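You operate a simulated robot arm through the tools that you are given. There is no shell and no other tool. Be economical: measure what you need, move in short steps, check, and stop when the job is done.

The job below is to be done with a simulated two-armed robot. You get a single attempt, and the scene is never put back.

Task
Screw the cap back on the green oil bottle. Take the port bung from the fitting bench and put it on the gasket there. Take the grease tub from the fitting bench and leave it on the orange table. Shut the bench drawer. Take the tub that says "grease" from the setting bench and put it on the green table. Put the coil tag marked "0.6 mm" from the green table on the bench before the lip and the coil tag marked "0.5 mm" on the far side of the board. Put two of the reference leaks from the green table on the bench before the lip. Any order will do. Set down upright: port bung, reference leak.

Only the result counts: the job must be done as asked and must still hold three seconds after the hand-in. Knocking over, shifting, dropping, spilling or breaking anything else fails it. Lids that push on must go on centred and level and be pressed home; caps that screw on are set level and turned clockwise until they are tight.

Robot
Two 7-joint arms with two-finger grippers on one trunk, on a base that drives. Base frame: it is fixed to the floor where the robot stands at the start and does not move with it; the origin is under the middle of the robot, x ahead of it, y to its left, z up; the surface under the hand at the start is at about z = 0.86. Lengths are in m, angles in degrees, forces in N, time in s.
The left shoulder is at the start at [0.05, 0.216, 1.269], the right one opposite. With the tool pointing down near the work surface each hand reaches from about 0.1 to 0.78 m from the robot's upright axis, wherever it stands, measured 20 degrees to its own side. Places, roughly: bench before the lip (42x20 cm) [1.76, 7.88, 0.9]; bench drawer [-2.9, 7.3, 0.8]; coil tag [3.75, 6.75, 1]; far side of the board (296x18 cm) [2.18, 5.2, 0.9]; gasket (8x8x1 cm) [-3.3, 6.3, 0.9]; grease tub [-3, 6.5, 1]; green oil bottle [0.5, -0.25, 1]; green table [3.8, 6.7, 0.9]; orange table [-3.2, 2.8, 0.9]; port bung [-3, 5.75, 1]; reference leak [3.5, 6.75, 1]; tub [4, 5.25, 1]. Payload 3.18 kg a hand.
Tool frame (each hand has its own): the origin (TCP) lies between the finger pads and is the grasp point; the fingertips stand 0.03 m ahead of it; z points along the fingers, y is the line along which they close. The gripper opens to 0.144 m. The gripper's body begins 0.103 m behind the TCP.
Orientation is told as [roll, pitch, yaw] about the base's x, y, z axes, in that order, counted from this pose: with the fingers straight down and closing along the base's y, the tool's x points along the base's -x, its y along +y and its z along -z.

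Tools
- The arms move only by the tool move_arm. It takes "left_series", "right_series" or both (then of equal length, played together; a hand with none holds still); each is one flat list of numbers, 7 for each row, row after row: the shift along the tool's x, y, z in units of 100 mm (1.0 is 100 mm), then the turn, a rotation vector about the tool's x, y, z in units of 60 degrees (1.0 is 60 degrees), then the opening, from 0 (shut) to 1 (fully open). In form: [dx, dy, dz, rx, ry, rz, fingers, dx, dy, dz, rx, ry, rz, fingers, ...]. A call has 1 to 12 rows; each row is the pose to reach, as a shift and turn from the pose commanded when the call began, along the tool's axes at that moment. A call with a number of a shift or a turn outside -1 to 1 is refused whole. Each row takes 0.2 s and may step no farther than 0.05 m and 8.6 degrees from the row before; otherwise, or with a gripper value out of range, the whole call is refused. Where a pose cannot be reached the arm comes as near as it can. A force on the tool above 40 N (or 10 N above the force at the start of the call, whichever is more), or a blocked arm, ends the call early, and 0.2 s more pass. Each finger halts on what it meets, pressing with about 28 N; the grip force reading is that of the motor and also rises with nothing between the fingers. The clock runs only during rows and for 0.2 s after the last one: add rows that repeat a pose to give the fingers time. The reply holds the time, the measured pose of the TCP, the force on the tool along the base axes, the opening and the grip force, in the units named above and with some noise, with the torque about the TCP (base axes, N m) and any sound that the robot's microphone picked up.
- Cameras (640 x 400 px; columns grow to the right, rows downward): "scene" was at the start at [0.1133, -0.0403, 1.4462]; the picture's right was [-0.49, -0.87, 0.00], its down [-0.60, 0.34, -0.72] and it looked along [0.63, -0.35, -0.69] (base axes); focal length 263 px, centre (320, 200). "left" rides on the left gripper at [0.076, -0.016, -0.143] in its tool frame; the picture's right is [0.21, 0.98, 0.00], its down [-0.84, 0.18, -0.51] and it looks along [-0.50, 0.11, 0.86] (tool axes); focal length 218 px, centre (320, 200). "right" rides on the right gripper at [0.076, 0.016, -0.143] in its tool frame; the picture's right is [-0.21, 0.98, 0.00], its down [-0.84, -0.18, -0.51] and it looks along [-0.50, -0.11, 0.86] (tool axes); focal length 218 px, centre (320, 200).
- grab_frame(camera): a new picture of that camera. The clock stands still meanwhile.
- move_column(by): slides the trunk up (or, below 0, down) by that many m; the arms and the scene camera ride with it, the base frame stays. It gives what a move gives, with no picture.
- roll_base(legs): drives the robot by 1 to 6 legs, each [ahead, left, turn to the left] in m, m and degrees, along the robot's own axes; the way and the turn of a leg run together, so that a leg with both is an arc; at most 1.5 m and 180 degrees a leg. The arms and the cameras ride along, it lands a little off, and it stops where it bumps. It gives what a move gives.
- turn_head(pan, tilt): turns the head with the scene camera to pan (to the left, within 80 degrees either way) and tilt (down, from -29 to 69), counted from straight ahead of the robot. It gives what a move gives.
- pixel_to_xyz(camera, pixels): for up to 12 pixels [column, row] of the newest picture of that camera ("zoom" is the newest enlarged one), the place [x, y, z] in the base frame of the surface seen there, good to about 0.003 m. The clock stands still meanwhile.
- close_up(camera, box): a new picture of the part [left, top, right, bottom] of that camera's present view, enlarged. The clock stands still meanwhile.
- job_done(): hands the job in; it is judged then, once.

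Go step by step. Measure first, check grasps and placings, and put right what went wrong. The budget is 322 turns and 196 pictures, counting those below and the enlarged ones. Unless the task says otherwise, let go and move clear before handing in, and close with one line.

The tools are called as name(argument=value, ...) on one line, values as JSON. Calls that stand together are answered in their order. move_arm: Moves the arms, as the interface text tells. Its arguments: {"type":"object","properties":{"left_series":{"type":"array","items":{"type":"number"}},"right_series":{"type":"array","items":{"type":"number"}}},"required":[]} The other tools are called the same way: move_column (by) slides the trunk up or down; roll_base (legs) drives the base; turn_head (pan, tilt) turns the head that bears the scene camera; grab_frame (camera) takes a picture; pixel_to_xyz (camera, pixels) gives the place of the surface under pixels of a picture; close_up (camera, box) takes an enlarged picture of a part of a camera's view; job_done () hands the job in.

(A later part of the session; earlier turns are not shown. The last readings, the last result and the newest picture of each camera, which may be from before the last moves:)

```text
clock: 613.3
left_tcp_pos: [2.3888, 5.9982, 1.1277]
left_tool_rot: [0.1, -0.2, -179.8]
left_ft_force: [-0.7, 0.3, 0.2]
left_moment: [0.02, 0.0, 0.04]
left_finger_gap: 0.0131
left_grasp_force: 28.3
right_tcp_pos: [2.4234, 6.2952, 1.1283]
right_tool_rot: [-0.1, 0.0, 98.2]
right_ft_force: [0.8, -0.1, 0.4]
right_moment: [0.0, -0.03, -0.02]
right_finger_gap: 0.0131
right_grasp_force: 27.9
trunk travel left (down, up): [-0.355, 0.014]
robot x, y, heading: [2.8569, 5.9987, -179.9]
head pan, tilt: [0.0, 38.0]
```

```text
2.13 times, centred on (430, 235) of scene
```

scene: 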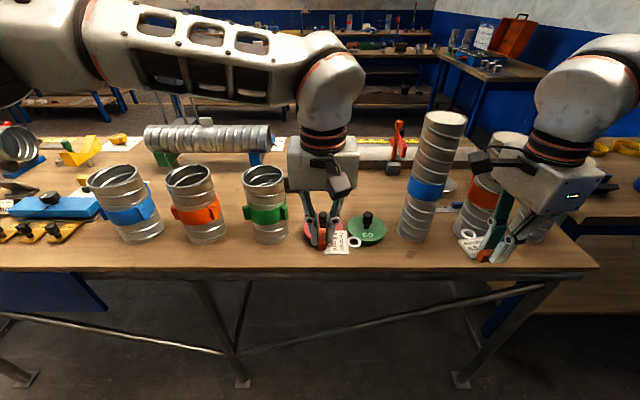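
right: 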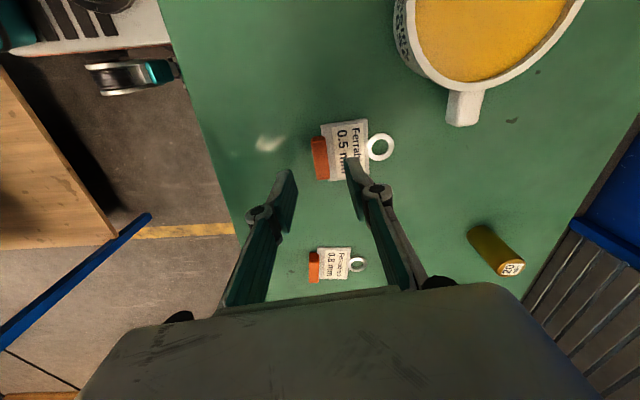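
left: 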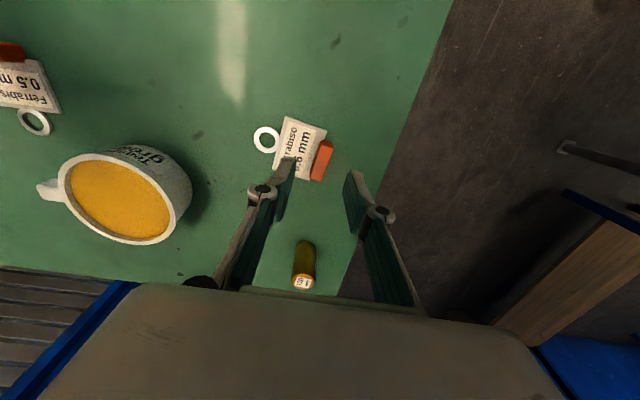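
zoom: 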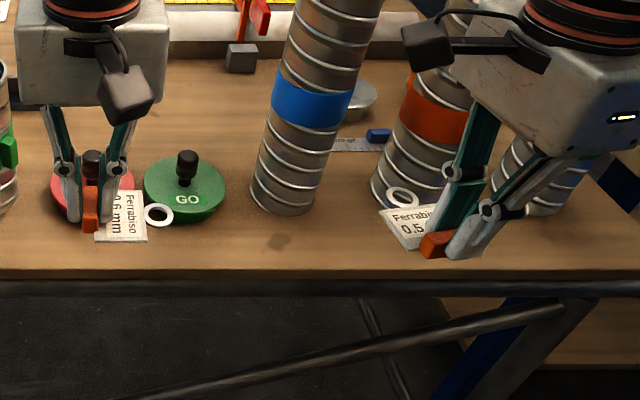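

The strip here is crowded; I'll strafe south ~0.9 m and look for a clear stretch.

roll_base(legs=[[0, 0.95, 0]])

grab_frame(camera="scene")

pixel_to_xyz(camera="scene", pixels=[[320, 255], [400, 250], [440, 250], [480, 250], [250, 250], [200, 250], [440, 220], [400, 215], [320, 215], [520, 245], [150, 250], [380, 160]])

```text
clock: 622.0
left_tcp_pos: [2.3978, 5.0356, 1.1281]
left_tool_rot: [0.0, -0.2, -179.0]
left_ft_force: [-0.2, 0.0, -0.5]
left_moment: [0.0, -0.01, -0.02]
left_finger_gap: 0.0127
left_grasp_force: 28.2
right_tcp_pos: [2.4269, 5.3319, 1.1298]
right_tool_rot: [-0.1, -0.1, 99.0]
right_ft_force: [0.3, 0.3, 0.5]
right_moment: [0.0, -0.05, 0.0]
right_finger_gap: 0.0129
right_grasp_force: 27.9
trunk travel left (down, up): [-0.355, 0.014]
robot x, y, heading: [2.8667, 5.0349, -179.1]
head pan, tilt: [0.0, 38.0]
```

```text
47 pictures are left
```

scene: 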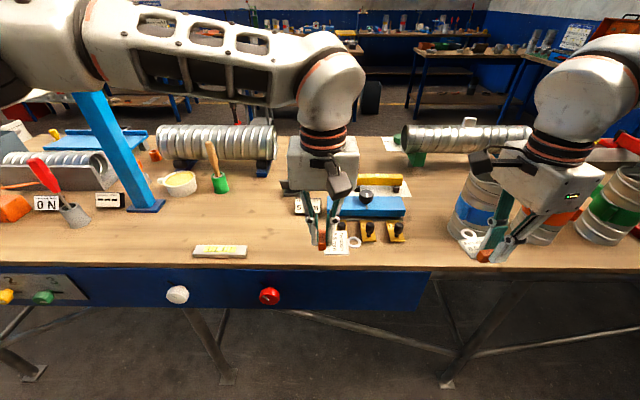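

```text
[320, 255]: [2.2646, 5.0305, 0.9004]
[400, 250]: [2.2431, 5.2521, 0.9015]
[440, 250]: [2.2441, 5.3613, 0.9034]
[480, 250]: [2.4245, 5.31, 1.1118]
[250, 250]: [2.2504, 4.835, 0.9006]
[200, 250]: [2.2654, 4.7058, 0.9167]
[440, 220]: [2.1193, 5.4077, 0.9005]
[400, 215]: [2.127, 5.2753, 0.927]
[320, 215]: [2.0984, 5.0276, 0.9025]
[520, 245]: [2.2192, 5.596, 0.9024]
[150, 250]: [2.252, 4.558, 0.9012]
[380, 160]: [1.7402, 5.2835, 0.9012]
```

There's a clear patch at y≈5.34 between the yellow knobs (y<5.27) and the can (y>5.42). Drive forward 0.19 m and lower the right arm there.

roll_base(legs=[[0.19, 0, 0]])

move_arm(right_series=[0, 0, 0.35, 0, 0, 0, 0, 0, 0, 0.7, 0, 0, 0, 0, 0, 0, 1, 0, 0, 0, 0, 0, 0, 1, 0, 0, 0, 0])

grab_frame(camera="scene")

grab_frame(camera="right")

```text
clock: 623.6
left_tcp_pos: [2.2085, 5.0325, 1.128]
left_tool_rot: [0.0, -0.2, -179.1]
left_ft_force: [0.5, -0.6, 0.4]
left_moment: [0.0, -0.01, -0.02]
left_finger_gap: 0.013
left_grasp_force: 27.7
right_tcp_pos: [2.2366, 5.3291, 1.1278]
right_tool_rot: [-0.1, -0.1, 99.0]
right_ft_force: [-0.2, 1.1, -0.1]
right_moment: [-0.04, -0.04, 0.02]
right_finger_gap: 0.0129
right_grasp_force: 27.4
trunk travel left (down, up): [-0.355, 0.014]
robot x, y, heading: [2.673, 5.0363, -179.4]
head pan, tilt: [0.0, 38.0]
```

```text
clock: 624.6
left_tcp_pos: [2.2092, 5.0316, 1.1284]
left_tool_rot: [0.0, -0.1, -179.1]
left_ft_force: [0.5, -0.2, -0.9]
left_moment: [0.01, -0.01, 0.01]
left_finger_gap: 0.0129
left_grasp_force: 28.5
right_tcp_pos: [2.2376, 5.329, 1.0296]
right_tool_rot: [-0.1, -0.1, 99.0]
right_ft_force: [0.4, 0.0, 0.0]
right_moment: [-0.01, 0.01, -0.01]
right_finger_gap: 0.0129
right_grasp_force: 27.9
trunk travel left (down, up): [-0.355, 0.014]
robot x, y, heading: [2.6742, 5.0334, -179.0]
head pan, tilt: [0.0, 38.0]
```

```text
46 pictures are left
```

scene: 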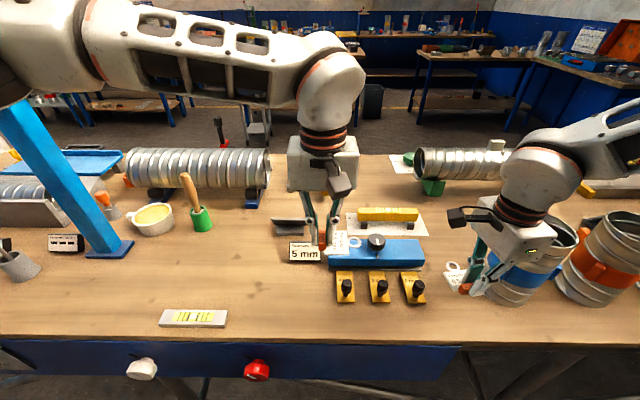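

```text
45 pictures are left
```

right: 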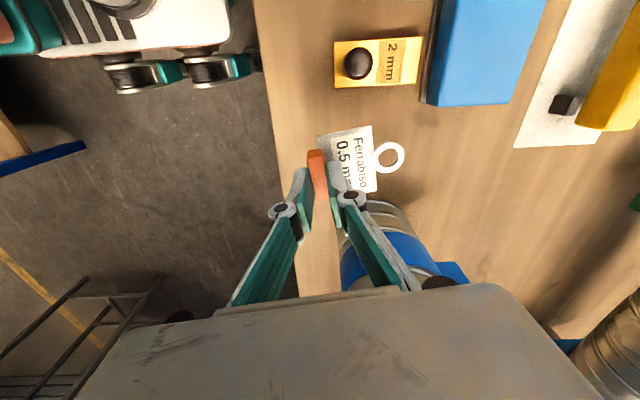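

Check clearance to the can beside the hand.

pixel_to_xyz(camera="right", pixels=[[385, 208], [360, 215], [352, 260], [400, 220], [400, 85], [372, 190], [400, 158], [345, 130]])

pixel_to_xyz(camera="scene", pixels=[[492, 290], [500, 300], [520, 255], [440, 300], [424, 298], [455, 320]])

```text
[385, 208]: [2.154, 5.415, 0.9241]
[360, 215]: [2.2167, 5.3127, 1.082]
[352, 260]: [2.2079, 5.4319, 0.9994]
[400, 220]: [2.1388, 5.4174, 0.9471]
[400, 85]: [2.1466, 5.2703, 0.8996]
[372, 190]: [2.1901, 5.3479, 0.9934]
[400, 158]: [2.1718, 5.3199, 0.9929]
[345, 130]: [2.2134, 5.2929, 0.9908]
```

```text
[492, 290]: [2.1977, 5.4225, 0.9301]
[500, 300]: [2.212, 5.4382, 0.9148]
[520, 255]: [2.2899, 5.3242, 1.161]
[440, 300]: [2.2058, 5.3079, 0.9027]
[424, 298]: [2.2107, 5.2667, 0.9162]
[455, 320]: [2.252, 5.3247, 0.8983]
```

The can's side is at y≥5.415; the tag spans y 5.29–5.35. Shift 8 mm away and lower to the surface.

move_arm(right_series=[0.08, 0, 0.3, 0, 0, 0, 0, 0.08, 0, 0.6, 0, 0, 0, 0, 0.08, 0, 0.82, 0, 0, 0, 0, 0.08, 0, 0.88, 0, 0, 0, 0, 0.08, 0, 0.9, 0, 0, 0, 0, 0.08, 0, 0.91, 0, 0, 0, 0])

close_up(camera="scene", box=[400, 230, 560, 340])

```text
clock: 626.0
left_tcp_pos: [2.2084, 5.0337, 1.1289]
left_tool_rot: [0.0, -0.1, -179.0]
left_ft_force: [0.1, 0.1, -0.3]
left_moment: [0.02, 0.0, -0.01]
left_finger_gap: 0.0126
left_grasp_force: 27.7
right_tcp_pos: [2.2392, 5.3214, 0.9393]
right_tool_rot: [0.0, -0.1, 99.0]
right_ft_force: [1.0, 1.1, 7.4]
right_moment: [-0.13, -0.02, 0.01]
right_finger_gap: 0.013
right_grasp_force: 28.1
trunk travel left (down, up): [-0.355, 0.014]
robot x, y, heading: [2.6721, 5.0349, -179.2]
head pan, tilt: [0.0, 38.0]
```

```text
3.64 times, centred on (480, 285) of scene
```

zoom: 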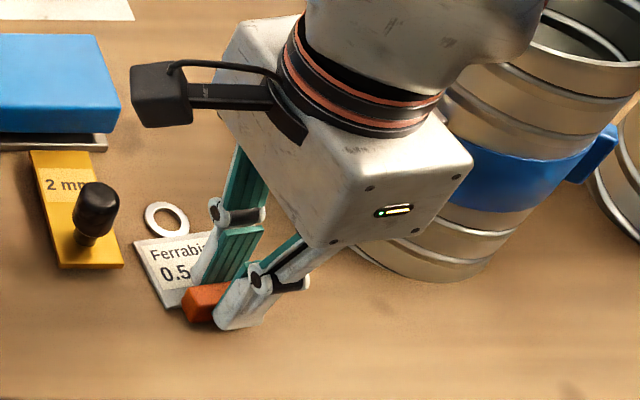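

Tag is down (7 N). Release and lift straight up.

move_arm(right_series=[0, 0, 0, 0, 0, 0, 0.2, 0, 0, 0, 0, 0, 0, 0.25, 0, 0, -0.3, 0, 0, 0, 0.25, 0, 0, -0.65, 0, 0, 0, 0.25, 0, 0, -1, 0, 0, 0, 0.25, 0, 0, -1, 0, 0, 0, 0.25])

roll_base(legs=[[-0.2, 0, 0]])

grab_frame(camera="scene")

close_up(camera="scene", box=[340, 200, 500, 290])

```text
clock: 627.4
left_tcp_pos: [2.2087, 5.0337, 1.1282]
left_tool_rot: [0.0, -0.1, -179.2]
left_ft_force: [0.1, 0.3, -0.2]
left_moment: [-0.06, 0.0, 0.01]
left_finger_gap: 0.0129
left_grasp_force: 27.6
right_tcp_pos: [2.2409, 5.3215, 1.0375]
right_tool_rot: [-0.1, -0.1, 99.0]
right_ft_force: [-0.6, -0.2, 0.7]
right_moment: [0.02, 0.02, 0.0]
right_finger_gap: 0.0359
right_grasp_force: 0.1
trunk travel left (down, up): [-0.355, 0.014]
robot x, y, heading: [2.6751, 5.0332, -179.3]
head pan, tilt: [0.0, 38.0]
```

```text
clock: 629.0
left_tcp_pos: [2.4096, 5.0366, 1.1279]
left_tool_rot: [0.0, 0.0, -179.0]
left_ft_force: [0.4, -0.2, -0.4]
left_moment: [0.03, -0.02, 0.02]
left_finger_gap: 0.0132
left_grasp_force: 27.6
right_tcp_pos: [2.4377, 5.3247, 1.0378]
right_tool_rot: [0.0, -0.1, 99.0]
right_ft_force: [0.4, -0.1, 0.1]
right_moment: [0.01, 0.04, 0.0]
right_finger_gap: 0.0359
right_grasp_force: 0.0
trunk travel left (down, up): [-0.355, 0.014]
robot x, y, heading: [2.8705, 5.0372, -179.0]
head pan, tilt: [0.0, 38.0]
```

```text
43 pictures are left
```

scene: 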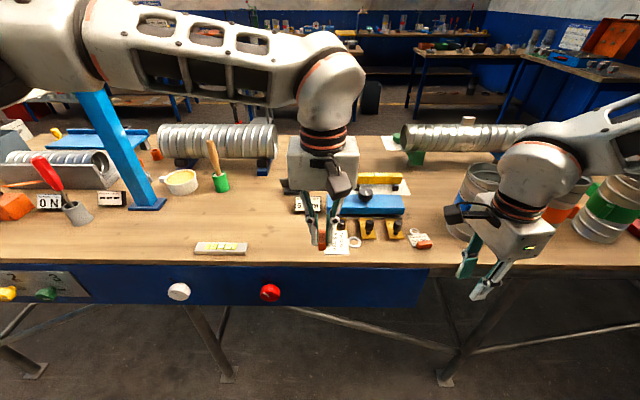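

```text
4.00 times, centred on (420, 245) of scene
```

zoom: 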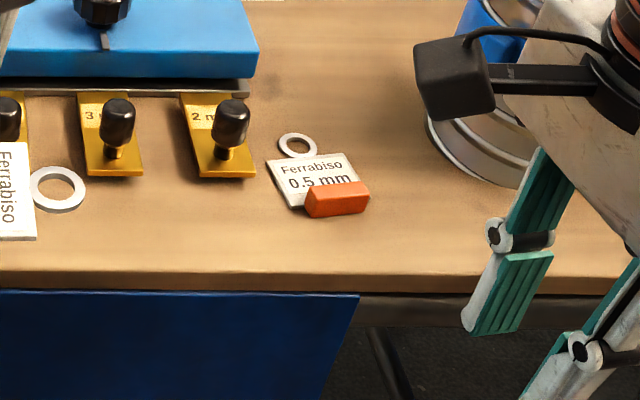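

The 0.5 tag lies flat on the strip. Now go north to the lip bench: strafe right 2.2 m and look.

roll_base(legs=[[0, -1.1, 0], [0, -1.1, 0]])

turn_head(pan=-20, tilt=35)

grab_frame(camera="scene")

```text
clock: 648.5
left_tcp_pos: [2.3596, 7.24, 1.1284]
left_tool_rot: [0.0, -0.1, -178.8]
left_ft_force: [0.4, 0.3, -1.1]
left_moment: [-0.02, 0.01, 0.03]
left_finger_gap: 0.0131
left_grasp_force: 28.1
right_tcp_pos: [2.3886, 7.5295, 1.0375]
right_tool_rot: [-0.1, -0.1, 99.3]
right_ft_force: [-0.6, 0.1, -0.2]
right_moment: [-0.01, -0.02, -0.02]
right_finger_gap: 0.0362
right_grasp_force: 0.1
trunk travel left (down, up): [-0.355, 0.014]
robot x, y, heading: [2.8196, 7.2446, -179.1]
head pan, tilt: [0.0, 38.0]
```

```text
clock: 649.3
left_tcp_pos: [2.3597, 7.2407, 1.1286]
left_tool_rot: [-0.1, -0.1, -178.7]
left_ft_force: [-0.8, 0.1, -0.8]
left_moment: [0.01, 0.03, 0.02]
left_finger_gap: 0.013
left_grasp_force: 28.3
right_tcp_pos: [2.3901, 7.529, 1.0381]
right_tool_rot: [-0.1, -0.2, 99.3]
right_ft_force: [0.1, -0.8, 0.2]
right_moment: [0.0, -0.02, 0.03]
right_finger_gap: 0.0361
right_grasp_force: 0.1
trunk travel left (down, up): [-0.355, 0.014]
robot x, y, heading: [2.8214, 7.2461, -178.6]
head pan, tilt: [-20.0, 35.0]
```

```text
41 pictures are left
```

scene: 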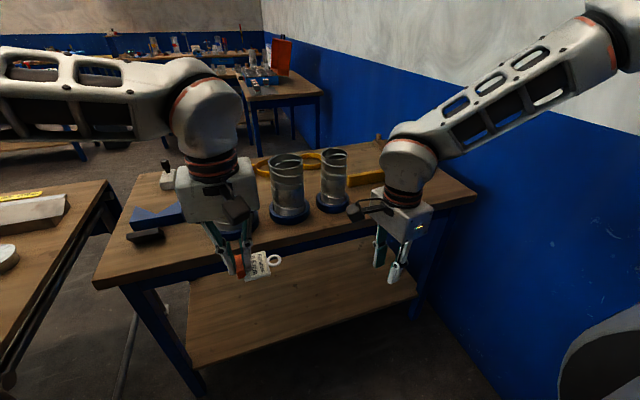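

Measure the bench, the yellow lip pieces and the free area at the right.

pixel_to_xyz(camera="scene", pixels=[[100, 283], [470, 196], [380, 150], [365, 182], [440, 185], [400, 220], [330, 230], [290, 180], [335, 165], [362, 177], [270, 165], [320, 160]])

close_up(camera="scene", box=[230, 120, 490, 260])

```text
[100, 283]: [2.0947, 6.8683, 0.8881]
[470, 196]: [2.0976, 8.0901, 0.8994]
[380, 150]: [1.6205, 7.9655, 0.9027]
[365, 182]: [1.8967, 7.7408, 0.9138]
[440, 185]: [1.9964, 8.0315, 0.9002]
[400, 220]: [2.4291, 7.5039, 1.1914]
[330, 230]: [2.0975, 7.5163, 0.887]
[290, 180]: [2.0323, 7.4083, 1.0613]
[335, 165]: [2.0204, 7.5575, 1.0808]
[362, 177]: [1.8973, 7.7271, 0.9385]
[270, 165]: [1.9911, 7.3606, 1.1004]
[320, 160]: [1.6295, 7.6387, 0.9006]
```

```text
2.46 times, centred on (360, 190) of scene
```

zoom: 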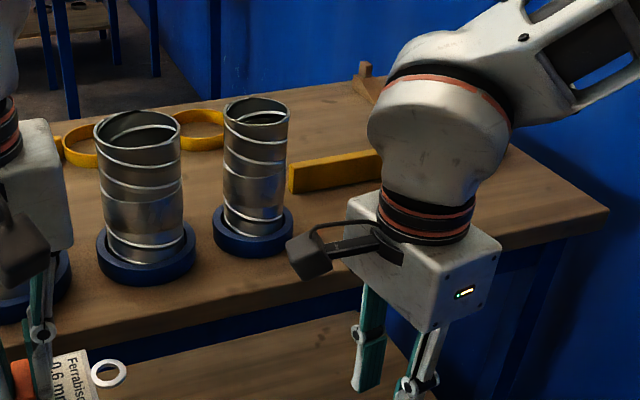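

The area before the lip is roughly x 1.55–1.97, y 7.78–7.98, north of the yellow bar (y≈7.73). I'll turn to heading ~155° and move in so the left hand can reach it while the right elbow stays off the wall.

roll_base(legs=[[0, 0, -26], [0.2, -0.16, 0], [0.24, 0, 0]])

turn_head(pan=0, tilt=40)

grab_frame(camera="scene")

```text
clock: 654.1
left_tcp_pos: [2.0723, 7.7702, 1.1274]
left_tool_rot: [0.0, -0.1, 155.5]
left_ft_force: [0.4, -0.3, -0.3]
left_moment: [-0.01, 0.01, -0.02]
left_finger_gap: 0.0126
left_grasp_force: 28.0
right_tcp_pos: [2.2247, 8.0182, 1.038]
right_tool_rot: [-0.1, -0.1, 73.7]
right_ft_force: [-0.1, -0.1, -0.8]
right_moment: [0.01, -0.02, -0.01]
right_finger_gap: 0.036
right_grasp_force: 0.0
trunk travel left (down, up): [-0.355, 0.014]
robot x, y, heading: [2.4982, 7.5766, 155.6]
head pan, tilt: [-20.0, 35.0]
```

```text
clock: 654.9
left_tcp_pos: [2.073, 7.7699, 1.1279]
left_tool_rot: [0.0, -0.1, 155.4]
left_ft_force: [0.2, 0.0, 0.7]
left_moment: [-0.05, 0.02, 0.01]
left_finger_gap: 0.0132
left_grasp_force: 27.9
right_tcp_pos: [2.2245, 8.0169, 1.0381]
right_tool_rot: [-0.1, -0.1, 73.6]
right_ft_force: [-0.2, -0.4, 0.0]
right_moment: [-0.02, 0.01, 0.02]
right_finger_gap: 0.036
right_grasp_force: 0.2
trunk travel left (down, up): [-0.355, 0.014]
robot x, y, heading: [2.4925, 7.5725, 155.5]
head pan, tilt: [0.0, 40.0]
```

```text
39 pictures are left
```

scene: 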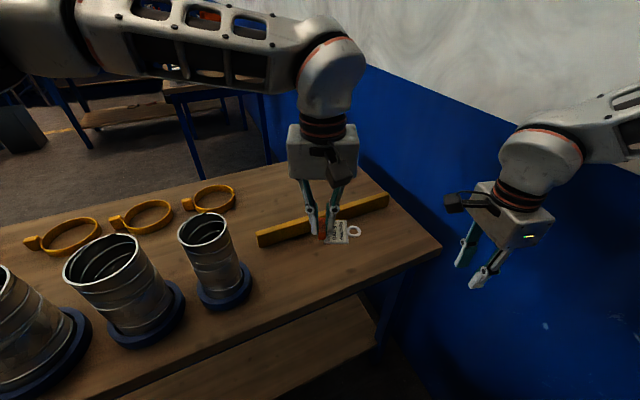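

Now the yellow bar (lip) is clear: (258,240) to (388,198). Measure it and the free surfaces on both sides.

pixel_to_xyz(camera="scene", pixels=[[260, 236], [386, 198], [262, 246], [385, 207], [300, 210], [360, 190], [300, 255], [380, 240], [435, 242], [350, 160], [250, 270], [400, 225]])

close_up(camera="scene", box=[230, 150, 450, 290])

```text
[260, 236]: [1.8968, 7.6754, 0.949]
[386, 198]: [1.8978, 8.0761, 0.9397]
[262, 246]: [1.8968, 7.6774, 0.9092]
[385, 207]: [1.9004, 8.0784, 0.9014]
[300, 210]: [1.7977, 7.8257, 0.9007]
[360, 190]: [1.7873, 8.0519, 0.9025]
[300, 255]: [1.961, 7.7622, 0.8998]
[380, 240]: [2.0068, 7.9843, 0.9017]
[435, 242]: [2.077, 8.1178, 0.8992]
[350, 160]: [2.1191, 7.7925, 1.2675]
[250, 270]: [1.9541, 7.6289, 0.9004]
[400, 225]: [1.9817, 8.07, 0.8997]
```

```text
2.86 times, centred on (340, 220) of scene
```

zoom: 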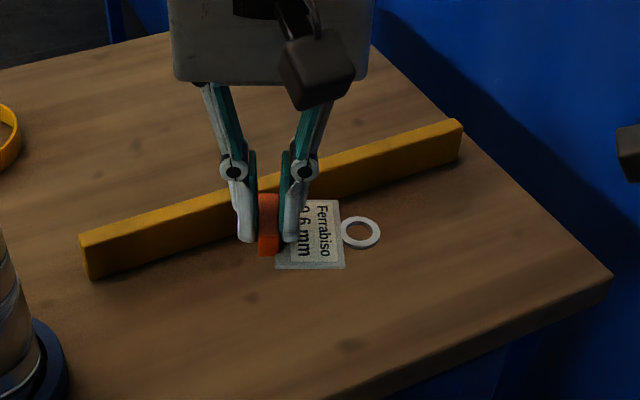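

The lip is the yellow bar at x≈1.89, so the target area is beyond it: x 1.66–1.86, y 7.67–8.09. I'll raise the left hand, turn to heading ~175° and move in, aiming at (1.78,7.73).

move_arm(left_series=[0, 0, -0.4, 0, 0, 0, 0, 0, 0, -0.8, 0, 0, 0, 0, 0, 0, -1, 0, 0, 0, 0, 0, 0, -1, 0, 0, 0, 0])

roll_base(legs=[[0, 0, 19.5], [0.06, -0.04, 0]])

```text
clock: 655.9
left_tcp_pos: [2.0724, 7.7716, 1.2281]
left_tool_rot: [0.0, 0.0, 155.5]
left_ft_force: [0.0, -0.7, -1.8]
left_moment: [0.0, 0.01, 0.01]
left_finger_gap: 0.0127
left_grasp_force: 28.4
right_tcp_pos: [2.2242, 8.0177, 1.0377]
right_tool_rot: [-0.2, -0.1, 73.5]
right_ft_force: [1.0, 0.0, 0.0]
right_moment: [0.0, 0.01, -0.01]
right_finger_gap: 0.0363
right_grasp_force: 0.1
trunk travel left (down, up): [-0.355, 0.014]
robot x, y, heading: [2.4941, 7.5755, 155.4]
head pan, tilt: [0.0, 40.0]
```

```text
clock: 658.0
left_tcp_pos: [1.9752, 7.6675, 1.2281]
left_tool_rot: [0.1, -0.1, 174.8]
left_ft_force: [-0.5, -0.4, -0.4]
left_moment: [-0.01, -0.06, 0.03]
left_finger_gap: 0.0129
left_grasp_force: 27.9
right_tcp_pos: [2.0368, 7.9492, 1.0366]
right_tool_rot: [-0.1, -0.1, 92.9]
right_ft_force: [-1.2, 0.3, -0.4]
right_moment: [-0.04, -0.03, 0.01]
right_finger_gap: 0.0359
right_grasp_force: 0.2
trunk travel left (down, up): [-0.355, 0.014]
robot x, y, heading: [2.4377, 7.6176, 174.9]
head pan, tilt: [0.0, 40.0]
```

Move the left forward 0.2 m and lower, in steps.

move_arm(left_series=[-0.33, -0.1, 0, 0, 0, 0, 0, -0.66, -0.2, 0, 0, 0, 0, 0, -1, -0.3, 0.2, 0, 0, 0, 0, -1, -0.4, 0.5, 0, 0, 0, 0, -1, -0.4, 0.5, 0, 0, 0, 0])

move_arm(left_series=[-0.33, 0, 0.2, 0, 0, 0, 0, -0.66, 0, 0.4, 0, 0, 0, 0, -0.99, 0, 0.6, 0, 0, 0, 0, -0.99, 0, 0.95, 0, 0, 0, 0, -0.99, 0, 0.95, 0, 0, 0, 0])

grab_frame(camera="scene")

```text
clock: 659.2
left_tcp_pos: [1.8801, 7.7153, 1.1777]
left_tool_rot: [0.0, -0.2, 174.8]
left_ft_force: [0.3, 0.8, 0.0]
left_moment: [0.02, 0.01, -0.02]
left_finger_gap: 0.0132
left_grasp_force: 28.1
right_tcp_pos: [2.0376, 7.9496, 1.039]
right_tool_rot: [-0.1, 0.0, 92.9]
right_ft_force: [0.3, -0.1, 0.1]
right_moment: [0.01, 0.01, -0.05]
right_finger_gap: 0.036
right_grasp_force: 0.0
trunk travel left (down, up): [-0.355, 0.014]
robot x, y, heading: [2.4372, 7.6228, 175.0]
head pan, tilt: [0.0, 40.0]
```

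```text
clock: 660.4
left_tcp_pos: [1.7794, 7.7142, 1.0865]
left_tool_rot: [-0.3, -0.5, 175.7]
left_ft_force: [0.1, -0.6, 0.0]
left_moment: [0.0, 0.05, 0.04]
left_finger_gap: 0.0129
left_grasp_force: 27.7
left hand out of reach, approached as far as the arm can: row 3
right_tcp_pos: [2.039, 7.9491, 1.0379]
right_tool_rot: [-0.1, -0.1, 92.9]
right_ft_force: [-0.1, 0.0, 0.6]
right_moment: [-0.01, 0.03, -0.02]
right_finger_gap: 0.0357
right_grasp_force: 0.1
trunk travel left (down, up): [-0.355, 0.014]
robot x, y, heading: [2.4389, 7.6174, 174.8]
head pan, tilt: [0.0, 40.0]
```

```text
37 pictures are left
```

scene: 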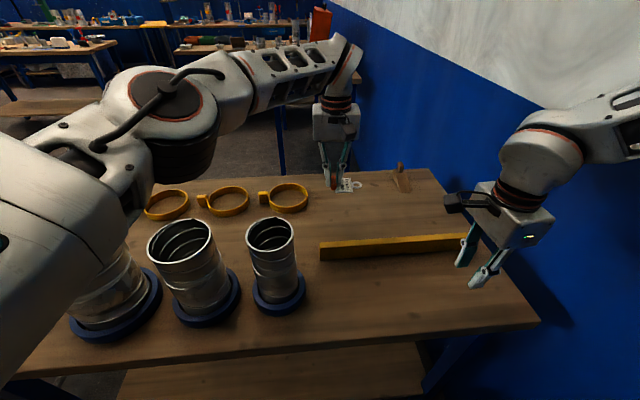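

The left elbow is near the cans on the left. Measure the arm's lowest parts against the can tops before lowering.

pixel_to_xyz(camera="scene", pixels=[[125, 225], [120, 270], [185, 170], [90, 300], [100, 290], [180, 230], [30, 350], [270, 225], [360, 215], [350, 190], [420, 205]])

```text
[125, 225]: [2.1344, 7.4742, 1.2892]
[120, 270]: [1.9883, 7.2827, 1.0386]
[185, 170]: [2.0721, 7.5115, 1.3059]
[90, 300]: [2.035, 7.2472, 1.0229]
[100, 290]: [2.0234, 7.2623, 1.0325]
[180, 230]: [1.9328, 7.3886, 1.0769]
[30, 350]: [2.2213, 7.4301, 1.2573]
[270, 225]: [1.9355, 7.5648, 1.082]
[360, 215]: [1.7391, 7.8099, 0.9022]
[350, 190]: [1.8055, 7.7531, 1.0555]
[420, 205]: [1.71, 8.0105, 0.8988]
```

Clearance is about 0.17 m. Lower the left hand by arm in two steps with a check.

move_arm(left_series=[0, 0, 0.3, 0, 0, 0, 0, 0, 0, 0.6, 0, 0, 0, 0, 0, 0, 0.9, 0.005, 0.008, 0, 0, 0, 0, 0.9, 0.005, 0.008, 0, 0])

grab_frame(camera="scene")

```text
clock: 661.4
left_tcp_pos: [1.7774, 7.7185, 0.9937]
left_tool_rot: [-0.4, 0.4, 175.3]
left_ft_force: [0.3, -0.4, 0.2]
left_moment: [0.0, -0.01, 0.04]
left_finger_gap: 0.0131
left_grasp_force: 28.0
right_tcp_pos: [2.0388, 7.9497, 1.0365]
right_tool_rot: [-0.1, -0.1, 93.0]
right_ft_force: [1.0, 0.7, 1.0]
right_moment: [0.04, 0.03, 0.04]
right_finger_gap: 0.0361
right_grasp_force: 0.0
trunk travel left (down, up): [-0.355, 0.014]
robot x, y, heading: [2.4362, 7.617, 174.7]
head pan, tilt: [0.0, 40.0]
```

```text
36 pictures are left
```

scene: 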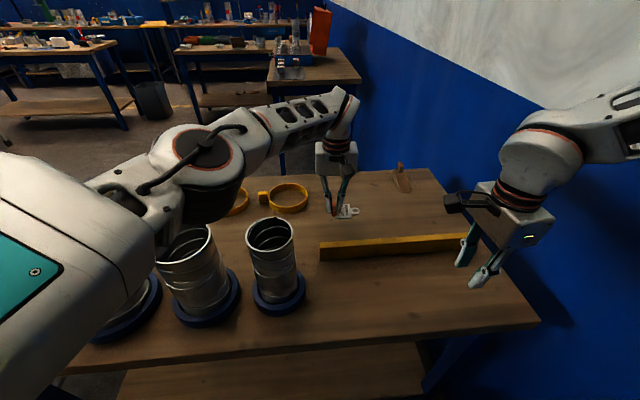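

pixel_to_xyz(camera="scene", pixels=[[170, 232], [160, 250], [205, 215], [235, 190], [120, 300], [60, 340], [190, 245], [272, 225], [150, 225]])

```text
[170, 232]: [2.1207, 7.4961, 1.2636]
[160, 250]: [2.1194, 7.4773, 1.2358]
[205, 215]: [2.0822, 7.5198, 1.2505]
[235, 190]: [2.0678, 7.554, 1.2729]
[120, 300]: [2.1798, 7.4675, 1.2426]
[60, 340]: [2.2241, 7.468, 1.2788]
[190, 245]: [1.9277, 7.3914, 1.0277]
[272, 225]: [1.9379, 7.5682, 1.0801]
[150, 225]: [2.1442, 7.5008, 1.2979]
```

Lowest arm point 1.235 vs cans ≤1.10: fine. Lower the last 55 mm slowly.

move_arm(left_series=[0, 0, 0.2, 0, 0, 0, 0, 0, 0, 0.4, 0, 0, 0, 0, 0, 0, 0.5, 0, 0, 0, 0, 0, 0, 0.53, 0, 0, 0, 0, 0, 0, 0.545, 0, 0, 0, 0, 0, 0, 0.555, 0, 0, 0, 0])

close_up(camera="scene", box=[280, 150, 440, 260])

```text
clock: 663.0
left_tcp_pos: [1.7521, 7.6841, 0.9512]
left_tool_rot: [-1.4, -0.5, 179.0]
left_ft_force: [0.0, 0.0, -0.5]
left_moment: [-0.01, 0.0, 0.0]
left_finger_gap: 0.0129
left_grasp_force: 28.0
left hand out of reach, approached as far as the arm can: row 5
right_tcp_pos: [2.0383, 7.9488, 1.0368]
right_tool_rot: [-0.1, -0.1, 93.0]
right_ft_force: [-1.0, -0.1, -0.1]
right_moment: [0.04, 0.0, 0.02]
right_finger_gap: 0.0359
right_grasp_force: 0.0
trunk travel left (down, up): [-0.355, 0.014]
robot x, y, heading: [2.4393, 7.6177, 174.7]
head pan, tilt: [0.0, 40.0]
stopped in row 6 (left hand): the arm was blocked; the commanded pose is now the measured one
```

```text
3.64 times, centred on (360, 205) of scene
```

zoom: 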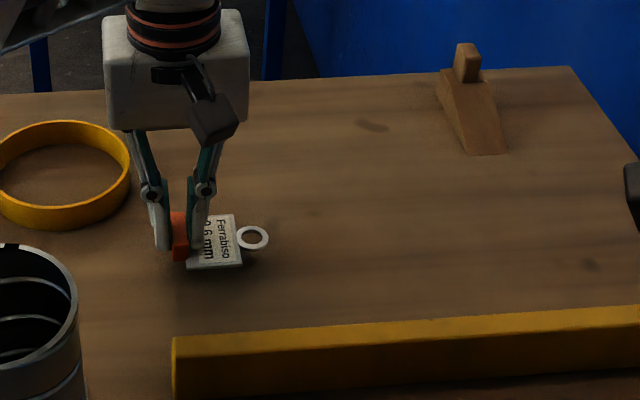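

It drifted to (1.752,7.684). Lift 10 mm, shift back to (1.787,7.72), then lower with the trunk.

move_arm(left_series=[0, 0, -0.1, 0, 0, 0, 0, 0.2, -0.2, -0.1, 0.01, 0, 0.03, 0, 0.35, -0.36, -0.1, 0.023, 0.008, 0.06, 0, 0.35, -0.36, -0.1, 0.023, 0.008, 0.06, 0])

move_column(by=-0.018)

```text
clock: 664.0
left_tcp_pos: [1.7921, 7.7266, 0.9606]
left_tool_rot: [-2.7, 0.0, 174.9]
left_ft_force: [-0.8, 0.6, -0.5]
left_moment: [0.02, -0.03, -0.01]
left_finger_gap: 0.0131
left_grasp_force: 28.0
right_tcp_pos: [2.0378, 7.9489, 1.0376]
right_tool_rot: [-0.1, -0.1, 92.8]
right_ft_force: [0.7, 1.0, -0.1]
right_moment: [0.0, 0.0, 0.05]
right_finger_gap: 0.0358
right_grasp_force: 0.0
trunk travel left (down, up): [-0.355, 0.014]
robot x, y, heading: [2.4396, 7.6174, 174.7]
head pan, tilt: [0.0, 40.0]
```

```text
clock: 664.6
left_tcp_pos: [1.7915, 7.7272, 0.9424]
left_tool_rot: [-2.7, 0.0, 175.0]
left_ft_force: [0.0, -0.1, -1.0]
left_moment: [0.0, 0.02, 0.01]
left_finger_gap: 0.0129
left_grasp_force: 27.8
right_tcp_pos: [2.0388, 7.9498, 1.0203]
right_tool_rot: [0.0, -0.1, 92.9]
right_ft_force: [-0.2, -0.3, -0.1]
right_moment: [0.0, -0.01, -0.02]
right_finger_gap: 0.0361
right_grasp_force: 0.1
trunk travel left (down, up): [-0.337, 0.032]
robot x, y, heading: [2.4371, 7.6219, 174.8]
head pan, tilt: [0.0, 40.0]
```

Level the roll (-2.7°) and touch down.

move_arm(left_series=[0, 0, 0, -0.045, 0, 0, 0, 0, 0, 0.02, -0.045, 0, 0, 0, 0, 0, 0.035, -0.045, 0, 0, 0])

close_up(camera="scene", box=[280, 150, 440, 260])

```text
clock: 665.4
left_tcp_pos: [1.7915, 7.7265, 0.9398]
left_tool_rot: [0.0, 0.0, 175.0]
left_ft_force: [-1.1, 0.5, -1.1]
left_moment: [0.0, 0.0, 0.02]
left_finger_gap: 0.0128
left_grasp_force: 28.1
right_tcp_pos: [2.0384, 7.9485, 1.02]
right_tool_rot: [-0.1, -0.1, 92.9]
right_ft_force: [-0.3, 0.3, 0.5]
right_moment: [-0.03, 0.0, 0.02]
right_finger_gap: 0.0362
right_grasp_force: 0.0
trunk travel left (down, up): [-0.337, 0.032]
robot x, y, heading: [2.4391, 7.6203, 174.8]
head pan, tilt: [0.0, 40.0]
```

```text
3.64 times, centred on (360, 205) of scene
```

zoom: 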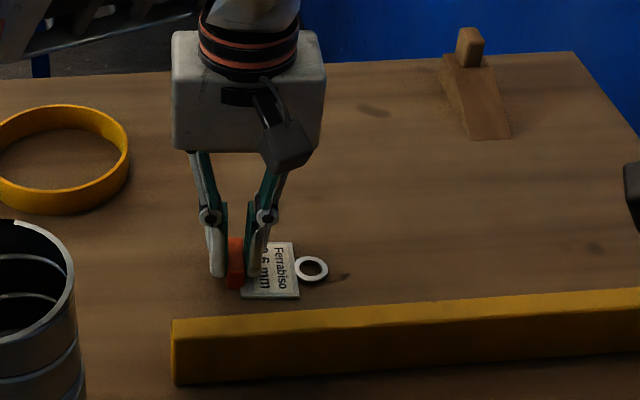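

Well placed beyond the lip. Lower 1–2 mm more, release, and lift.

move_arm(left_series=[0, 0, 0.012, 0, 0, 0, 0, 0, 0, 0.012, 0, 0, 0, 0.12, 0, 0, 0.012, 0, 0, 0, 0.2, 0, 0, -0.2, 0, 0, 0, 0.2, 0, 0, -0.6, 0, 0, 0, 0.2, 0, 0, -1, 0, 0, 0, 0.2])

close_up(camera="scene", box=[280, 150, 440, 260])

```text
clock: 666.8
left_tcp_pos: [1.7912, 7.7254, 1.0409]
left_tool_rot: [-0.1, -0.1, 175.0]
left_ft_force: [0.0, -0.1, 0.5]
left_moment: [-0.01, 0.01, -0.01]
left_finger_gap: 0.0288
left_grasp_force: 0.1
right_tcp_pos: [2.0379, 7.9501, 1.0192]
right_tool_rot: [0.0, -0.1, 92.8]
right_ft_force: [-0.2, -0.9, -0.2]
right_moment: [0.04, 0.0, 0.0]
right_finger_gap: 0.036
right_grasp_force: 0.0
trunk travel left (down, up): [-0.337, 0.032]
robot x, y, heading: [2.4399, 7.6228, 174.7]
head pan, tilt: [0.0, 40.0]
```

```text
3.64 times, centred on (360, 205) of scene
```

zoom: 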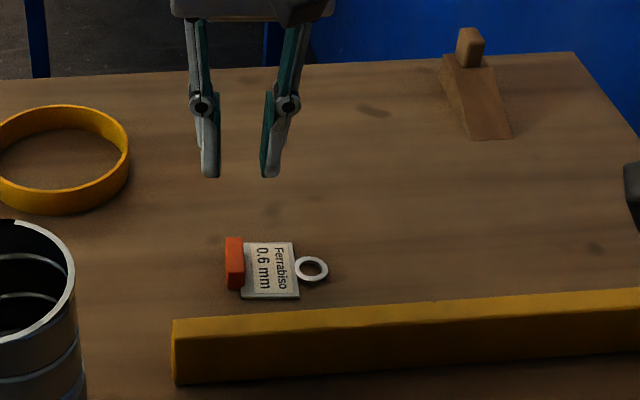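

The 0.6 tag lies flat beyond the lip. Retract the left up and back, then back off toward the green table for the leaks.

move_arm(left_series=[0, 0, -0.4, 0, 0, 0, 0.2, 0, 0, -0.8, 0, 0, 0, 0.2, 0, 0, -1, 0, 0, 0, 0.2, 0.4, 0, -1, 0, 0, 0, 0.2, 0.8, 0, -1, 0, 0, 0, 0.2, 1, 0, -1, 0, 0, 0, 0.2])

move_arm(left_series=[0.4, 0, -0.2, 0, 0, 0, 0.2, 0.8, 0, -0.4, 0, 0, 0, 0.2, 1, 0, -0.6, 0, 0, 0, 0.2])

move_column(by=0.03)

roll_base(legs=[[-0.4, 0, 5], [0, 1.3, 0], [0, 0, -90]])

```text
clock: 668.2
left_tcp_pos: [1.8914, 7.7174, 1.1406]
left_tool_rot: [-0.1, -0.1, 175.0]
left_ft_force: [-0.1, -0.2, 0.6]
left_moment: [0.04, 0.04, 0.0]
left_finger_gap: 0.0286
left_grasp_force: 0.0
left hand out of reach, approached as far as the arm can: row 2, 3
right_tcp_pos: [2.0382, 7.9501, 1.0189]
right_tool_rot: [-0.1, 0.0, 93.0]
right_ft_force: [-0.1, 0.1, -1.0]
right_moment: [-0.02, 0.05, -0.05]
right_finger_gap: 0.0358
right_grasp_force: 0.1
trunk travel left (down, up): [-0.337, 0.032]
robot x, y, heading: [2.433, 7.6201, 174.7]
head pan, tilt: [0.0, 40.0]
```

```text
clock: 669.0
left_tcp_pos: [1.9918, 7.7082, 1.199]
left_tool_rot: [0.0, -0.1, 175.0]
left_ft_force: [0.5, -0.3, -1.1]
left_moment: [-0.01, 0.02, 0.02]
left_finger_gap: 0.0289
left_grasp_force: 0.1
right_tcp_pos: [2.0379, 7.9497, 1.0191]
right_tool_rot: [-0.2, 0.0, 93.0]
right_ft_force: [0.2, 0.3, 0.9]
right_moment: [-0.01, -0.01, 0.01]
right_finger_gap: 0.0361
right_grasp_force: 0.0
trunk travel left (down, up): [-0.337, 0.032]
robot x, y, heading: [2.4374, 7.6176, 174.8]
head pan, tilt: [0.0, 40.0]
```

```text
clock: 669.8
left_tcp_pos: [1.9906, 7.709, 1.2289]
left_tool_rot: [0.0, 0.0, 175.0]
left_ft_force: [-0.1, 0.3, 0.3]
left_moment: [0.01, 0.0, -0.03]
left_finger_gap: 0.0288
left_grasp_force: 0.1
right_tcp_pos: [2.0378, 7.9498, 1.0489]
right_tool_rot: [-0.2, 0.0, 92.8]
right_ft_force: [-0.4, -0.9, 0.4]
right_moment: [-0.01, -0.03, 0.01]
right_finger_gap: 0.0361
right_grasp_force: 0.0
trunk travel left (down, up): [-0.367, 0.002]
robot x, y, heading: [2.4344, 7.6233, 174.7]
head pan, tilt: [0.0, 40.0]
```

```text
clock: 687.4
left_tcp_pos: [2.8809, 6.7469, 1.2274]
left_tool_rot: [0.0, -0.1, 89.2]
left_ft_force: [0.7, -0.2, -0.3]
left_moment: [0.01, 0.03, 0.0]
left_finger_gap: 0.0288
left_grasp_force: 0.0
right_tcp_pos: [3.1238, 6.7186, 1.0494]
right_tool_rot: [-0.1, -0.2, 7.1]
right_ft_force: [-0.7, -0.6, -0.8]
right_moment: [0.01, 0.01, -0.01]
right_finger_gap: 0.0357
right_grasp_force: 0.0
trunk travel left (down, up): [-0.367, 0.002]
robot x, y, heading: [2.8238, 6.2933, 88.8]
head pan, tilt: [0.0, 40.0]
```

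Position for the leaks: strafe right 0.43 m so the right hand can reach the first leak at (3.57,6.807).

roll_base(legs=[[-0.03, -0.43, 1]])

move_arm(right_series=[0, 0.1, -0.3, 0, 0, 0, 0.5, 0, 0.1, -0.3, 0, 0, 0, 0.5])

turn_head(pan=-25, tilt=42)

grab_frame(camera="scene")

```text
clock: 691.7
left_tcp_pos: [3.3035, 6.7147, 1.2289]
left_tool_rot: [0.0, -0.1, 90.7]
left_ft_force: [0.2, -0.5, 0.5]
left_moment: [0.02, 0.03, -0.03]
left_finger_gap: 0.0289
left_grasp_force: 0.1
right_tcp_pos: [3.5478, 6.6926, 1.0489]
right_tool_rot: [-0.1, 0.0, 8.5]
right_ft_force: [0.4, 0.6, 1.0]
right_moment: [0.01, -0.01, 0.01]
right_finger_gap: 0.0361
right_grasp_force: 0.1
trunk travel left (down, up): [-0.367, 0.002]
robot x, y, heading: [3.2571, 6.2635, 90.2]
head pan, tilt: [0.0, 40.0]
```

```text
clock: 692.3
left_tcp_pos: [3.3039, 6.7147, 1.2269]
left_tool_rot: [-0.1, 0.1, 90.6]
left_ft_force: [-0.9, 0.6, 0.7]
left_moment: [-0.02, 0.02, -0.02]
left_finger_gap: 0.0291
left_grasp_force: 0.0
right_tcp_pos: [3.5448, 6.7044, 1.0796]
right_tool_rot: [-0.1, -0.1, 8.4]
right_ft_force: [0.9, -1.2, 0.4]
right_moment: [0.0, 0.05, -0.01]
right_finger_gap: 0.072
right_grasp_force: 0.0
trunk travel left (down, up): [-0.367, 0.002]
robot x, y, heading: [3.2578, 6.2631, 90.0]
head pan, tilt: [0.0, 40.0]
```

```text
clock: 693.2
left_tcp_pos: [3.3046, 6.7156, 1.2274]
left_tool_rot: [0.0, 0.0, 90.6]
left_ft_force: [0.2, 1.0, -0.2]
left_moment: [0.0, 0.0, -0.04]
left_finger_gap: 0.0285
left_grasp_force: 0.1
right_tcp_pos: [3.5459, 6.703, 1.0812]
right_tool_rot: [-0.1, -0.1, 8.5]
right_ft_force: [-0.6, 0.4, 0.4]
right_moment: [-0.02, 0.02, -0.02]
right_finger_gap: 0.0721
right_grasp_force: 0.1
trunk travel left (down, up): [-0.367, 0.002]
robot x, y, heading: [3.2576, 6.2613, 90.6]
head pan, tilt: [-25.0, 42.0]
```

```text
32 pictures are left
```

scene: 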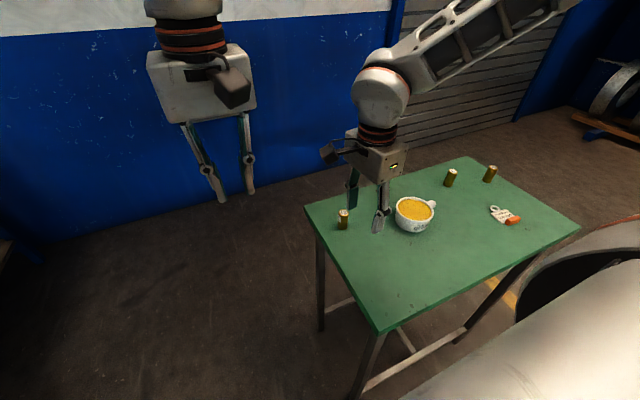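

pixel_to_xyz(camera="scene", pixels=[[343, 212], [338, 220], [348, 220], [343, 228]])

move_arm(right_series=[-0.13, 0.33, 0, 0, 0, 0, 0.5, -0.26, 0.66, 0, 0, 0, 0, 0.5, -0.39, 0.98, 0, 0, 0, 0, 0.5, -0.39, 0.98, 0.4, 0, 0, 0, 0.5, -0.39, 0.98, 0.6, 0, 0, 0, 0.5, -0.39, 0.98, 0.6, 0, 0, 0, 0.5])

grab_frame(camera="right")

```text
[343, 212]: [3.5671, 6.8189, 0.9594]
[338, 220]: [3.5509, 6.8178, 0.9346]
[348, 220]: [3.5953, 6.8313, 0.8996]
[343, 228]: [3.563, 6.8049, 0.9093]
```

```text
clock: 694.6
left_tcp_pos: [3.303, 6.7147, 1.229]
left_tool_rot: [0.0, 0.0, 90.6]
left_ft_force: [0.0, 0.2, -0.5]
left_moment: [-0.03, 0.02, -0.03]
left_finger_gap: 0.0287
left_grasp_force: 0.0
right_tcp_pos: [3.5707, 6.8051, 1.0197]
right_tool_rot: [-0.1, -0.1, 8.5]
right_ft_force: [-0.7, -0.2, -0.6]
right_moment: [0.01, 0.03, 0.0]
right_finger_gap: 0.0722
right_grasp_force: 0.0
trunk travel left (down, up): [-0.367, 0.002]
robot x, y, heading: [3.2597, 6.2633, 90.4]
head pan, tilt: [-25.0, 42.0]
```

```text
31 pictures are left
```

right: 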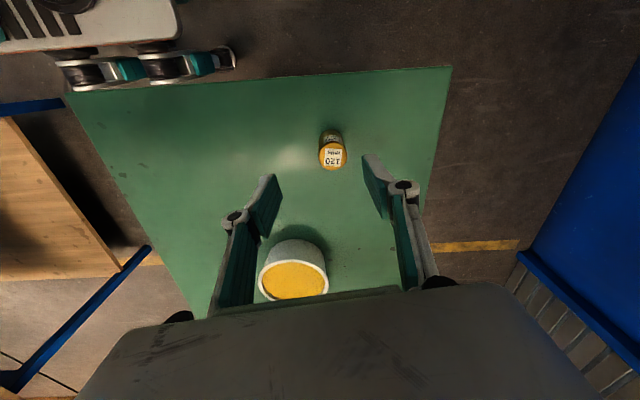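

Measure the leak's top from here to centre on it.

pixel_to_xyz(camera="right", pixels=[[333, 157], [322, 157], [345, 157], [333, 148], [333, 167]])

```text
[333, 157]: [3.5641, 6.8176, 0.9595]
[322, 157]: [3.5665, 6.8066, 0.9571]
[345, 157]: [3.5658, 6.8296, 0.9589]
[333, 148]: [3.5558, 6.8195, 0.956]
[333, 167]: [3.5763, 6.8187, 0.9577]
```

Leak centre (3.566,6.818), 24 mm wide. Shift 13 mm, descend, grip and lift.

move_arm(right_series=[0.03, 0.136, 0, 0, 0, 0, 0.45, 0.03, 0.136, 0.35, 0, 0, 0, 0.4, 0.03, 0.136, 0.745, 0, 0, 0, 0.4, 0.03, 0.136, 0.745, 0, 0, 0, 0.2, 0.03, 0.136, 0.745, 0, 0, 0, 0.08, 0.03, 0.136, 0.745, 0, 0, 0, 0.08, 0.03, 0.136, 0.745, 0, 0, 0, 0.08])

move_arm(right_series=[0, 0, -0.2, 0, 0, 0, 0.08, 0, 0, -0.6, 0, 0, 0, 0.08, 0, 0, -1, 0, 0, 0, 0.08, 0, 0, -1, 0, 0, 0, 0.08])

grab_frame(camera="right")

```text
clock: 696.2
left_tcp_pos: [3.3041, 6.7149, 1.2281]
left_tool_rot: [0.0, 0.0, 90.6]
left_ft_force: [0.7, 0.2, -0.8]
left_moment: [0.0, 0.0, -0.02]
left_finger_gap: 0.0288
left_grasp_force: 0.2
right_tcp_pos: [3.5648, 6.817, 0.9455]
right_tool_rot: [-0.2, -0.1, 8.5]
right_ft_force: [-0.7, -0.1, 0.0]
right_moment: [-0.02, 0.01, 0.03]
right_finger_gap: 0.0276
right_grasp_force: 27.7
trunk travel left (down, up): [-0.367, 0.002]
robot x, y, heading: [3.258, 6.26, 90.5]
head pan, tilt: [-25.0, 42.0]
```

```text
clock: 697.2
left_tcp_pos: [3.3036, 6.7165, 1.2273]
left_tool_rot: [-0.1, 0.0, 90.5]
left_ft_force: [0.4, -0.6, -0.1]
left_moment: [-0.01, 0.02, -0.01]
left_finger_gap: 0.029
left_grasp_force: 0.1
right_tcp_pos: [3.5655, 6.8175, 1.0445]
right_tool_rot: [-0.2, -0.1, 8.6]
right_ft_force: [0.0, 0.8, -2.3]
right_moment: [-0.03, 0.01, 0.01]
right_finger_gap: 0.0275
right_grasp_force: 27.8
trunk travel left (down, up): [-0.367, 0.002]
robot x, y, heading: [3.2566, 6.2628, 90.5]
head pan, tilt: [-25.0, 42.0]
```

```text
30 pictures are left
```

right: 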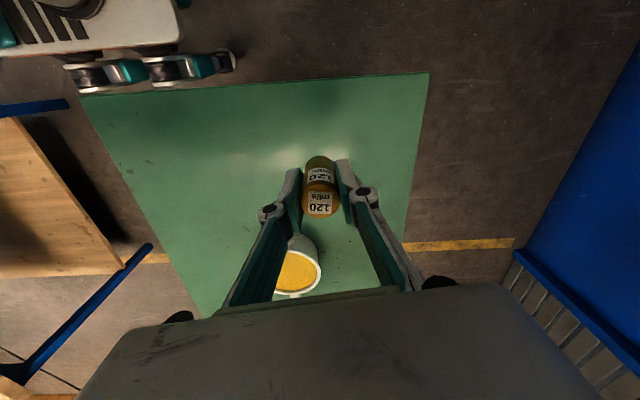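

Leak held upright. Raise it a little and drive to the lip bench.

move_arm(right_series=[0, 0, -0.4, 0, 0, 0, 0.08, 0, 0, -0.6, 0, 0, 0, 0.08])

roll_base(legs=[[0, 0.43, 0], [0, 0, 88], [0, -1.3, 0], [0.38, 0, 0]])

turn_head(pan=-10, tilt=40)

grab_frame(camera="scene")

```text
clock: 697.8
left_tcp_pos: [3.3039, 6.715, 1.2285]
left_tool_rot: [0.0, 0.0, 90.6]
left_ft_force: [-0.1, 0.0, 0.1]
left_moment: [-0.04, 0.0, 0.0]
left_finger_gap: 0.0287
left_grasp_force: 0.1
right_tcp_pos: [3.5654, 6.818, 1.1061]
right_tool_rot: [-0.2, -0.1, 8.5]
right_ft_force: [-0.4, -0.6, -1.2]
right_moment: [-0.03, -0.02, 0.03]
right_finger_gap: 0.0274
right_grasp_force: 28.1
trunk travel left (down, up): [-0.367, 0.002]
robot x, y, heading: [3.2598, 6.2652, 90.1]
head pan, tilt: [-25.0, 42.0]
```

```text
clock: 719.1
left_tcp_pos: [2.0256, 7.6215, 1.2276]
left_tool_rot: [-0.1, 0.1, 179.5]
left_ft_force: [0.3, -0.4, -0.2]
left_moment: [-0.01, -0.01, -0.01]
left_finger_gap: 0.0291
left_grasp_force: 0.1
right_tcp_pos: [1.9281, 7.8857, 1.106]
right_tool_rot: [-0.1, -0.1, 97.3]
right_ft_force: [-0.1, 0.4, -2.2]
right_moment: [0.02, -0.03, 0.01]
right_finger_gap: 0.0275
right_grasp_force: 28.2
trunk travel left (down, up): [-0.367, 0.002]
robot x, y, heading: [2.4784, 7.5614, 179.0]
head pan, tilt: [-25.0, 42.0]
```

```text
clock: 719.9
left_tcp_pos: [2.0264, 7.6224, 1.2283]
left_tool_rot: [0.1, -0.2, 179.4]
left_ft_force: [1.0, -0.3, 0.6]
left_moment: [-0.02, 0.04, -0.03]
left_finger_gap: 0.0287
left_grasp_force: 0.2
right_tcp_pos: [1.9294, 7.8857, 1.1057]
right_tool_rot: [-0.1, -0.1, 97.3]
right_ft_force: [0.6, 1.1, -1.6]
right_moment: [0.0, -0.01, 0.0]
right_finger_gap: 0.0276
right_grasp_force: 27.7
trunk travel left (down, up): [-0.367, 0.002]
robot x, y, heading: [2.4764, 7.5657, 179.1]
head pan, tilt: [-10.0, 40.0]
```

```text
29 pictures are left
```

scene: 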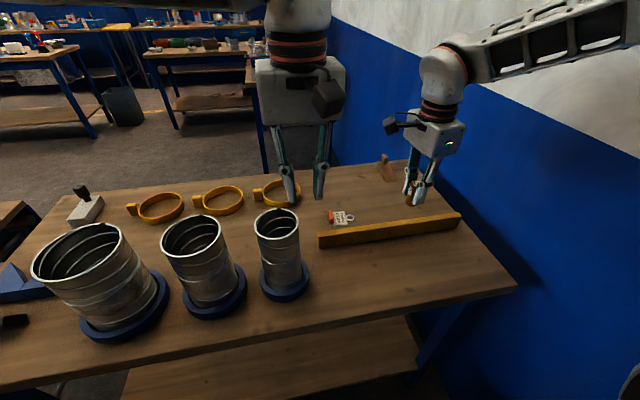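

Drive 45 mm further forward, then extend the right hand to (1.775,7.93).

roll_base(legs=[[0.045, 0, 0]])

move_arm(right_series=[-0.2, 0.33, 0, 0, 0, 0, 0.08, -0.4, 0.66, 0, 0, 0, 0, 0.08, -0.57, 0.99, 0, 0, 0, 0, 0.08, -0.57, 0.99, 0.4, 0, 0, 0, 0.08, -0.57, 0.99, 0.7, 0, 0, 0, 0.08, -0.57, 0.99, 0.7, 0, 0, 0, 0.08])

```text
clock: 720.8
left_tcp_pos: [1.9802, 7.6238, 1.2272]
left_tool_rot: [0.0, 0.0, 179.3]
left_ft_force: [0.1, -0.1, -0.2]
left_moment: [0.02, -0.06, -0.01]
left_finger_gap: 0.029
left_grasp_force: 0.1
right_tcp_pos: [1.8846, 7.8862, 1.1049]
right_tool_rot: [-0.2, 0.0, 97.3]
right_ft_force: [0.0, -0.8, -1.9]
right_moment: [-0.01, -0.04, -0.02]
right_finger_gap: 0.0274
right_grasp_force: 27.8
trunk travel left (down, up): [-0.367, 0.002]
robot x, y, heading: [2.4372, 7.5672, 179.2]
head pan, tilt: [-10.0, 40.0]
```

```text
clock: 722.2
left_tcp_pos: [1.982, 7.6237, 1.2281]
left_tool_rot: [-0.1, 0.0, 179.5]
left_ft_force: [0.6, 0.0, 0.5]
left_moment: [0.0, 0.0, 0.01]
left_finger_gap: 0.0287
left_grasp_force: 0.0
right_tcp_pos: [1.7893, 7.9341, 1.0384]
right_tool_rot: [0.1, -0.1, 97.3]
right_ft_force: [0.9, 0.1, -1.4]
right_moment: [0.05, -0.02, 0.02]
right_finger_gap: 0.0275
right_grasp_force: 28.2
right hand out of reach, approached as far as the arm can: row 4, 5, 6
trunk travel left (down, up): [-0.367, 0.002]
robot x, y, heading: [2.4353, 7.5663, 179.2]
head pan, tilt: [-10.0, 40.0]
```

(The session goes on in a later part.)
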